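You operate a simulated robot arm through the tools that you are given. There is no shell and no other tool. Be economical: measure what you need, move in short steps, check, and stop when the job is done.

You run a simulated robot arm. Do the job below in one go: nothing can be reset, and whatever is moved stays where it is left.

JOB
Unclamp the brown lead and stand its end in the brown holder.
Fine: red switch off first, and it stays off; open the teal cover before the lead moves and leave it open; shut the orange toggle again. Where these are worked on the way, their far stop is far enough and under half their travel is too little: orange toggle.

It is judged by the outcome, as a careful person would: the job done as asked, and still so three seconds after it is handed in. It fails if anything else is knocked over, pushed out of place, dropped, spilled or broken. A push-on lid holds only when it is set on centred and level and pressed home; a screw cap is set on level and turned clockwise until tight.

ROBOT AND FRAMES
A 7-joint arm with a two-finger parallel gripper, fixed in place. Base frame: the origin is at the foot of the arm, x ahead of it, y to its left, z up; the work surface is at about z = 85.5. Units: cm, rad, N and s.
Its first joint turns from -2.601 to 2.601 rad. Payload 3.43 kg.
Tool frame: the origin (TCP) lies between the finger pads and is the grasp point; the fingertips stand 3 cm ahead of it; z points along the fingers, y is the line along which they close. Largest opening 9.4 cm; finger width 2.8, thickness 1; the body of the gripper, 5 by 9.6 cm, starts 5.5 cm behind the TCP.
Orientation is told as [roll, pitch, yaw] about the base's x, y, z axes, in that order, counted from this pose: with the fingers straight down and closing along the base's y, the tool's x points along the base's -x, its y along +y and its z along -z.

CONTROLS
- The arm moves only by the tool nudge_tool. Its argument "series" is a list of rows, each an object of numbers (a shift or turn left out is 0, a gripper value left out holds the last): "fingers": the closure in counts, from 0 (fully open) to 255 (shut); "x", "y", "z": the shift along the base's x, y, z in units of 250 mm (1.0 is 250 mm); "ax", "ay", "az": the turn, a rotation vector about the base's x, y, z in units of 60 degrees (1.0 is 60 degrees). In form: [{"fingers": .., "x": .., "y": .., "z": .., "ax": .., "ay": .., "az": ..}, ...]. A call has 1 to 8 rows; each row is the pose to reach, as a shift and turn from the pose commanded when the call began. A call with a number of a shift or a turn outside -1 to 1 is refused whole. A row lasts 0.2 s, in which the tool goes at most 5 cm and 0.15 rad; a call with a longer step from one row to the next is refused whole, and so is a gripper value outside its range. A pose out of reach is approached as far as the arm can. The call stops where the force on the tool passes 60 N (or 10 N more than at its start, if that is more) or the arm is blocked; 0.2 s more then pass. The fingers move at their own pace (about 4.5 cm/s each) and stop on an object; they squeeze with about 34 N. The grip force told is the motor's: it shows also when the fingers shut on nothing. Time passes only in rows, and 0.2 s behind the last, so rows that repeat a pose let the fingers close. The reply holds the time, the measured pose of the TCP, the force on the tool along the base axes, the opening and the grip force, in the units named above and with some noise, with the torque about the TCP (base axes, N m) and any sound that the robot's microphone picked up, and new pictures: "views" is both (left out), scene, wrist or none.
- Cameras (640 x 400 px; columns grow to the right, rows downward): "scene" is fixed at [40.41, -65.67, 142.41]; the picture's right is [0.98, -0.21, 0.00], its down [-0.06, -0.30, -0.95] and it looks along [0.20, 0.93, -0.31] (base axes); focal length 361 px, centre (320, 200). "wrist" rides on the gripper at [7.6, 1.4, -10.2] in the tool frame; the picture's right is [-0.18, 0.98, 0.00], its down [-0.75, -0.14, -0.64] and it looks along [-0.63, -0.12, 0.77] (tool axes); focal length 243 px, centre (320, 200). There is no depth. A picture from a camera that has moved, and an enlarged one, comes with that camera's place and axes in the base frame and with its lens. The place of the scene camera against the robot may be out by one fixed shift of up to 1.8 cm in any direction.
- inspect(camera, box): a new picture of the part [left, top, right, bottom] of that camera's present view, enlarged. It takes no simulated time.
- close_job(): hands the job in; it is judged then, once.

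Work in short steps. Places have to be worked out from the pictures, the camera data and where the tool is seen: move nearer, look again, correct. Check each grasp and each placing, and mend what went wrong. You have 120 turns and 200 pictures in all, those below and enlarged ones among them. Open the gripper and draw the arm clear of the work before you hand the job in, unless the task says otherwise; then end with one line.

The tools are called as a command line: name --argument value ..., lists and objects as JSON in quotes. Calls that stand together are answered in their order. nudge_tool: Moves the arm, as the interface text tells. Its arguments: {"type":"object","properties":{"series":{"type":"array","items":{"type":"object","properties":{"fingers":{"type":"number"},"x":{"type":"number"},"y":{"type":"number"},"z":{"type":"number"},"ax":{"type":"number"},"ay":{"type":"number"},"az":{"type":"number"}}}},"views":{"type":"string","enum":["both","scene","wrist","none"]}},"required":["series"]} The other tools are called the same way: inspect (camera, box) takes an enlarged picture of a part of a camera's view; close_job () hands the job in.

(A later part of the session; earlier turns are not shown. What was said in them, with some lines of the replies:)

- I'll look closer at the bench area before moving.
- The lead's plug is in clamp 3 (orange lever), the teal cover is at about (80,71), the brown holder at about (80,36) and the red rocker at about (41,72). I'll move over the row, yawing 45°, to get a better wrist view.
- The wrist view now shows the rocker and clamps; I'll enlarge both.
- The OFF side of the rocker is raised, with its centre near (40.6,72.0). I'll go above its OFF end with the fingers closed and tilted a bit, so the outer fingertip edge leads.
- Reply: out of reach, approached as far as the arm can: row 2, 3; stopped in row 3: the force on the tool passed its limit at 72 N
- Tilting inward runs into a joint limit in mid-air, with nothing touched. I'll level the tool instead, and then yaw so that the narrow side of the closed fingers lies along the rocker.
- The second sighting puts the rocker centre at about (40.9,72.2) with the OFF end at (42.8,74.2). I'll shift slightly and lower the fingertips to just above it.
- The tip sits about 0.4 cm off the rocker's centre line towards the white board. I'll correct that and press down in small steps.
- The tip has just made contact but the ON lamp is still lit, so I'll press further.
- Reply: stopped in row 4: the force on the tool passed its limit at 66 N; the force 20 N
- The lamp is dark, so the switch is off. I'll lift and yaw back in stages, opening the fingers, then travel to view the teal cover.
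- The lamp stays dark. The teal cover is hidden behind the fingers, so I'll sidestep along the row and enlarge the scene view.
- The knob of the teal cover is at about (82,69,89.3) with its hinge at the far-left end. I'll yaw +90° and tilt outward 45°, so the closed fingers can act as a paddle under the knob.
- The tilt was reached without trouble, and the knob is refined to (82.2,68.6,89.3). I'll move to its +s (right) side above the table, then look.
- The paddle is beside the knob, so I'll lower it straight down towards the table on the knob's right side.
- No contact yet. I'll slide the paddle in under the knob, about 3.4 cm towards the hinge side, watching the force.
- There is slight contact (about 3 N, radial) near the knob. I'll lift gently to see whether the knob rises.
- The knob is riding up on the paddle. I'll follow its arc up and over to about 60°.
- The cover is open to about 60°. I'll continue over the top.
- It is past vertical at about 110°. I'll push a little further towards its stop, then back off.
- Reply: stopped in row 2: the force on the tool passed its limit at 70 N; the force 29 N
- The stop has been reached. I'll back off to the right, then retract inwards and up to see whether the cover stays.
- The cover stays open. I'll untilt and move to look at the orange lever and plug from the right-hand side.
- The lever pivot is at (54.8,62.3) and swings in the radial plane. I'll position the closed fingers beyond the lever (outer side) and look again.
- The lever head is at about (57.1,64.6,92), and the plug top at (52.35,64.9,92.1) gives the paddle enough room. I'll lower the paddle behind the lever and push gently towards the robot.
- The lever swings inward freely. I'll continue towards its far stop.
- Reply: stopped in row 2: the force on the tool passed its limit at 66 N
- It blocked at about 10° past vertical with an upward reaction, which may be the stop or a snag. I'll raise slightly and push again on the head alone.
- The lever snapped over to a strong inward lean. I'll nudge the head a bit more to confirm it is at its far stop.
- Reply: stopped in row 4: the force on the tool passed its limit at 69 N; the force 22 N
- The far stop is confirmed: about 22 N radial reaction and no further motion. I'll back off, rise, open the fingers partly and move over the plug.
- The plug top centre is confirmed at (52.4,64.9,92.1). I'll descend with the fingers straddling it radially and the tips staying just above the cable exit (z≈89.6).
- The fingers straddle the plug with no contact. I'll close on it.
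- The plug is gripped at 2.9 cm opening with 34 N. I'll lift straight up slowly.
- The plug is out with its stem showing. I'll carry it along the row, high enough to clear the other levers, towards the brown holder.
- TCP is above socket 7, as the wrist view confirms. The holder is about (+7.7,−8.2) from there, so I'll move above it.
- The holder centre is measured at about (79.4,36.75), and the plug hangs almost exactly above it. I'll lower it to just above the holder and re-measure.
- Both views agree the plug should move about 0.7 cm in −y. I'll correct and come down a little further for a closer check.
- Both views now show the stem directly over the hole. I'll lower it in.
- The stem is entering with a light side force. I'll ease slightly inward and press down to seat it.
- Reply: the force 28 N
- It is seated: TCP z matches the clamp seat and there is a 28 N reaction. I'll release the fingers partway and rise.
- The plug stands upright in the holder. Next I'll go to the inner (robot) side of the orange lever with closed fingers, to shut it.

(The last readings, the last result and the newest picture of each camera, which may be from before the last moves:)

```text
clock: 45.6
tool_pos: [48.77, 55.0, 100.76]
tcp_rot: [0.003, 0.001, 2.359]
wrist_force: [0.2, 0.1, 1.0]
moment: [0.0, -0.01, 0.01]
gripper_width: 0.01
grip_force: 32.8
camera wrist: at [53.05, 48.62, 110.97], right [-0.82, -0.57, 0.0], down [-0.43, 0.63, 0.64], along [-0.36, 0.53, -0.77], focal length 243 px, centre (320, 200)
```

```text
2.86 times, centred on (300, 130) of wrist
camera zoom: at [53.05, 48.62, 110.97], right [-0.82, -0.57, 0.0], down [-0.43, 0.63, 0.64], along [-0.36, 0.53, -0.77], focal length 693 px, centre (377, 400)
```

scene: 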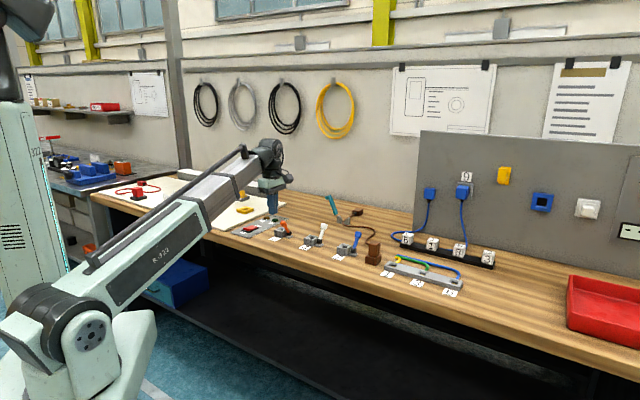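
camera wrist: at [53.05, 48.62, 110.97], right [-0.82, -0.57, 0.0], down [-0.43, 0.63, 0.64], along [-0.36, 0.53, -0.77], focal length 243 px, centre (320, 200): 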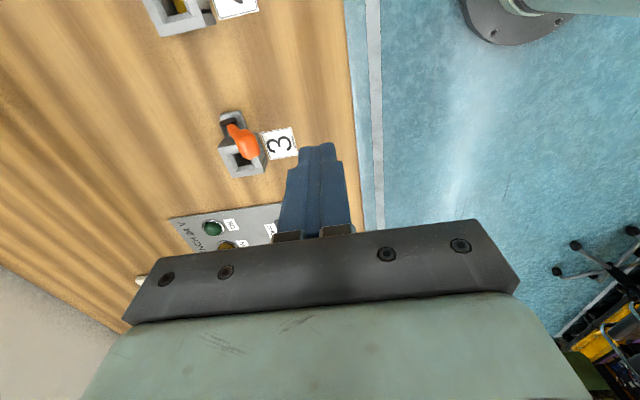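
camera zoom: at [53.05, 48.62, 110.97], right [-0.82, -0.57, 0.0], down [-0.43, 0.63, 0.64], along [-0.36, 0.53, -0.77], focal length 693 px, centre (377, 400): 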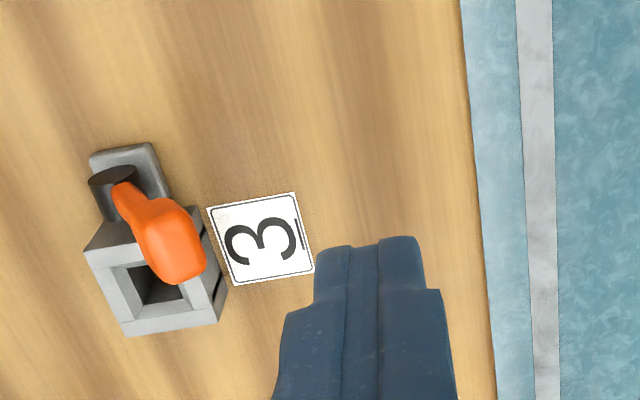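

The lever head is at about (52.7,60.2,91.8), leaning inward about 32°. I'll descend on its inner side and push outward.

nudge_tool --series '[{"x": -0.011, "y": 0.011, "z": -0.15}, {"x": -0.011, "y": 0.011, "z": -0.3}, {"x": 0.06, "y": 0.082, "z": -0.3}, {"x": 0.12, "y": 0.142, "z": -0.3}, {"x": 0.155, "y": 0.177, "z": -0.3}, {"x": 0.185, "y": 0.207, "z": -0.3}, {"x": 0.21, "y": 0.232, "z": -0.3}]' --views "wrist"

inspect --camera "scene" --box '[250, 190, 330, 250]'

```text
clock: 47.3
tool_pos: [54.13, 60.89, 93.71]
tcp_rot: [0.0, 0.003, 2.355]
wrist_force: [0.0, -5.4, 24.1]
moment: [0.26, -0.04, -0.01]
gripper_width: 0.03
grip_force: 32.7
stopped in row 7: the force on the tool passed its limit at 62 N (the readings are from after the stop); the commanded pose is now the measured one
camera wrist: at [58.37, 54.39, 103.85], right [-0.83, -0.56, 0.0], down [-0.44, 0.63, 0.64], along [-0.36, 0.53, -0.77], focal length 243 px, centre (320, 200)
```

wrist: 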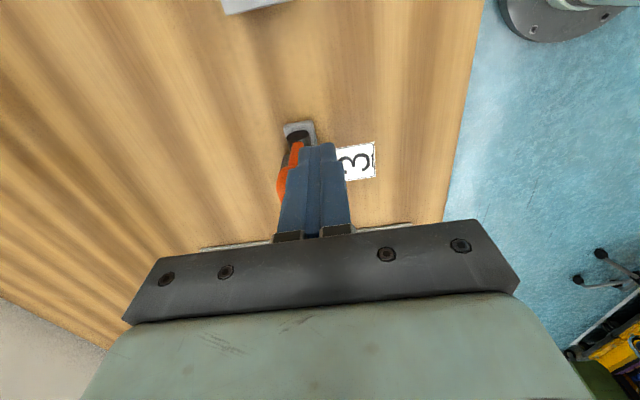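

```text
6.67 times, centred on (290, 220) of scene
camera zoom: at [40.41, -65.67, 142.41], right [0.98, -0.21, 0.0], down [-0.06, -0.3, -0.95], along [0.2, 0.93, -0.31], focal length 2409 px, centre (520, 67)
```

zoom: 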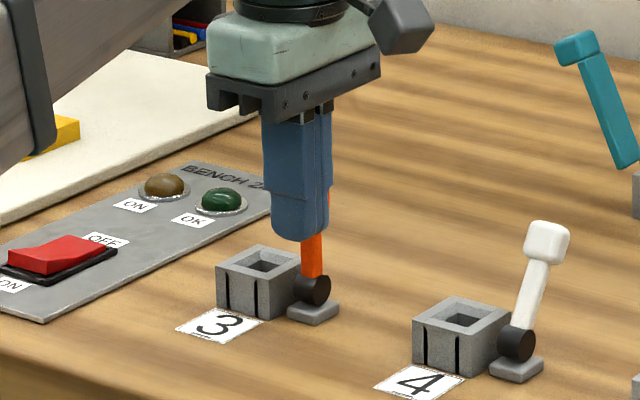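

The lever is just past vertical with an upward reaction, the same as before. I'll raise slightly and push on to its stop.

nudge_tool --series '[{"x": -0.015, "y": -0.015, "z": 0.02}, {"x": 0.01, "y": 0.01, "z": 0.02}, {"x": 0.03, "y": 0.03, "z": 0.015}, {"x": 0.05, "y": 0.05, "z": 0.0}, {"x": 0.07, "y": 0.07, "z": -0.005}, {"x": 0.09, "y": 0.09, "z": -0.005}]' --views "wrist"

inspect --camera "scene" --box '[250, 190, 330, 250]'

```text
clock: 48.7
tool_pos: [55.98, 62.68, 93.32]
tcp_rot: [0.006, 0.001, 2.358]
wrist_force: [-21.9, -20.9, -1.8]
moment: [-0.65, 0.67, 0.18]
gripper_width: 0.0
grip_force: 32.8
camera wrist: at [60.37, 56.36, 103.56], right [-0.82, -0.57, 0.01], down [-0.43, 0.64, 0.64], along [-0.37, 0.52, -0.77], focal length 243 px, centre (320, 200)
```

wrist: 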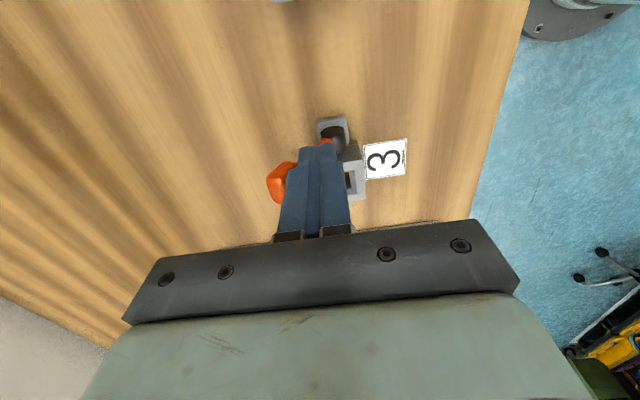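

```text
6.67 times, centred on (290, 220) of scene
camera zoom: at [40.41, -65.67, 142.41], right [0.98, -0.21, 0.0], down [-0.06, -0.3, -0.95], along [0.2, 0.93, -0.31], focal length 2409 px, centre (520, 67)
```

zoom: 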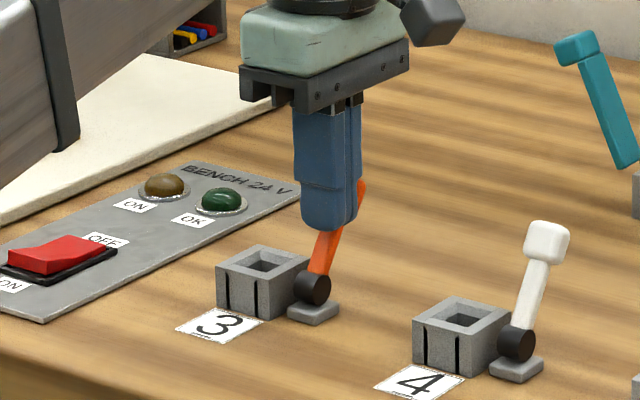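

It is at the closed stop (30 N radial reaction, lever leaning outward). I'll back off inward, rise clear, open the gripper and check everything.

nudge_tool --series '[{"x": -0.06, "y": -0.06}, {"x": -0.1, "y": -0.1, "z": 0.1}, {"x": -0.16, "y": -0.16, "z": 0.25, "fingers": 0}, {"x": -0.24, "y": -0.24, "z": 0.42}, {"x": -0.34, "y": -0.34, "z": 0.54}, {"x": -0.44, "y": -0.44, "z": 0.6}]'

inspect --camera "scene" --box '[240, 180, 420, 280]'

inspect --camera "scene" --box '[230, 200, 330, 260]'

```text
refused: row 4 steps farther than a row can; nothing moved
```

```text
3.56 times, centred on (330, 230) of scene
camera zoom: at [40.41, -65.67, 142.41], right [0.98, -0.21, 0.0], down [-0.06, -0.3, -0.95], along [0.2, 0.93, -0.31], focal length 1285 px, centre (284, 93)
```

zoom: 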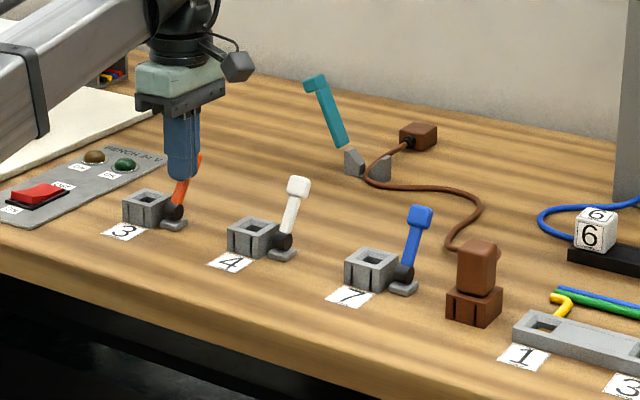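

```text
6.40 times, centred on (280, 230) of scene
camera zoom: at [40.41, -65.67, 142.41], right [0.98, -0.21, 0.0], down [-0.06, -0.3, -0.95], along [0.2, 0.93, -0.31], focal length 2312 px, centre (576, 8)
```

zoom: 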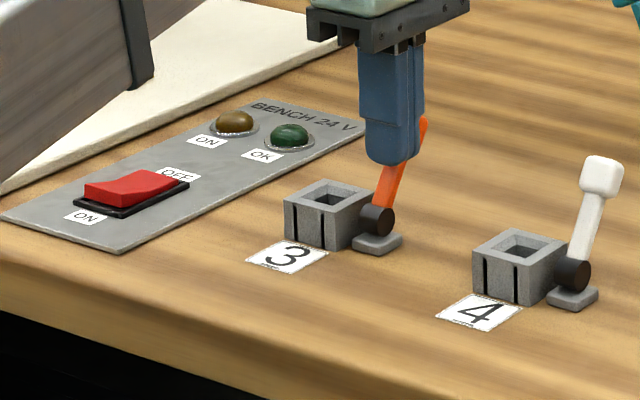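

That call was refused because one step was too long. I'll retry with smaller steps.

nudge_tool --series '[{"x": -0.06, "y": -0.06}, {"x": -0.1, "y": -0.1, "z": 0.1}, {"x": -0.15, "y": -0.15, "z": 0.24, "fingers": 0}, {"x": -0.2, "y": -0.2, "z": 0.38}, {"x": -0.28, "y": -0.28, "z": 0.5}, {"x": -0.38, "y": -0.38, "z": 0.6}, {"x": -0.38, "y": -0.38, "z": 0.6}, {"x": -0.38, "y": -0.38, "z": 0.6}]'

inspect --camera "scene" --box '[240, 180, 420, 280]'

inspect --camera "scene" --box '[230, 200, 330, 260]'

```text
clock: 50.5
tool_pos: [46.32, 53.4, 108.47]
tcp_rot: [0.001, 0.005, 2.357]
wrist_force: [0.1, 0.4, -0.4]
moment: [0.02, -0.03, -0.02]
gripper_width: 9.37
grip_force: 0.1
camera wrist: at [50.78, 46.88, 118.63], right [-0.82, -0.57, 0.0], down [-0.43, 0.63, 0.64], along [-0.36, 0.53, -0.77], focal length 243 px, centre (320, 200)
```

scene: 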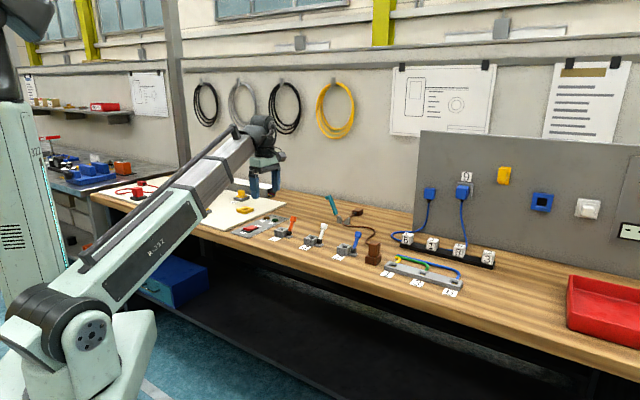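
wrist: 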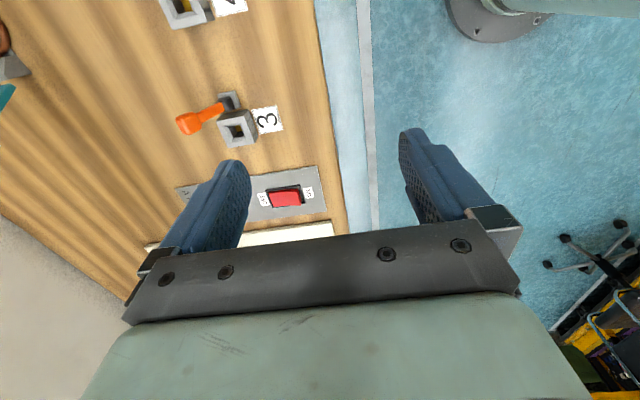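

```text
3.56 times, centred on (330, 230) of scene
camera zoom: at [40.41, -65.67, 142.41], right [0.98, -0.21, 0.0], down [-0.06, -0.3, -0.95], along [0.2, 0.93, -0.31], focal length 1285 px, centre (284, 93)
```

zoom: 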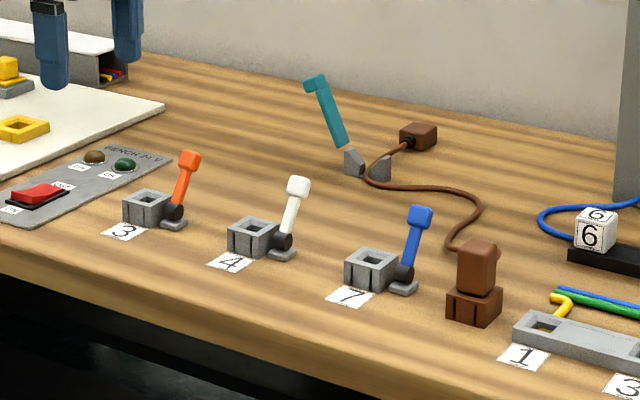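

```text
6.40 times, centred on (280, 230) of scene
camera zoom: at [40.41, -65.67, 142.41], right [0.98, -0.21, 0.0], down [-0.06, -0.3, -0.95], along [0.2, 0.93, -0.31], focal length 2312 px, centre (576, 8)
```

zoom: 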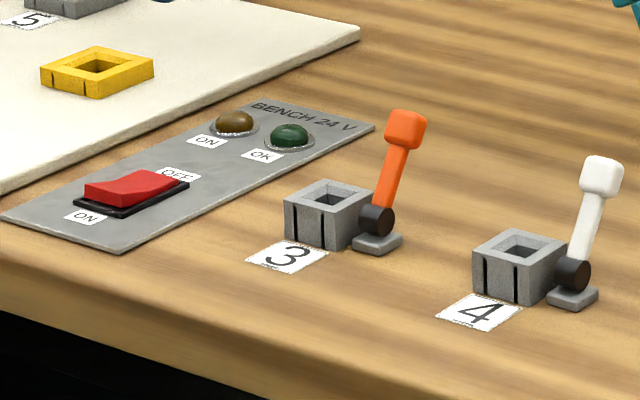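

The switch is off with its lamp dark, the cover is open, the orange toggle is shut and the plug stands in the brown holder. The arm is clear with the gripper open, so I'm handing in.

close_job

```text
The job is handed in.
```

The brown lead is unclamped and its end stands in the brown holder; the red switch is off, the teal cover is open, the orange toggle is shut again, and nothing else looks moved.
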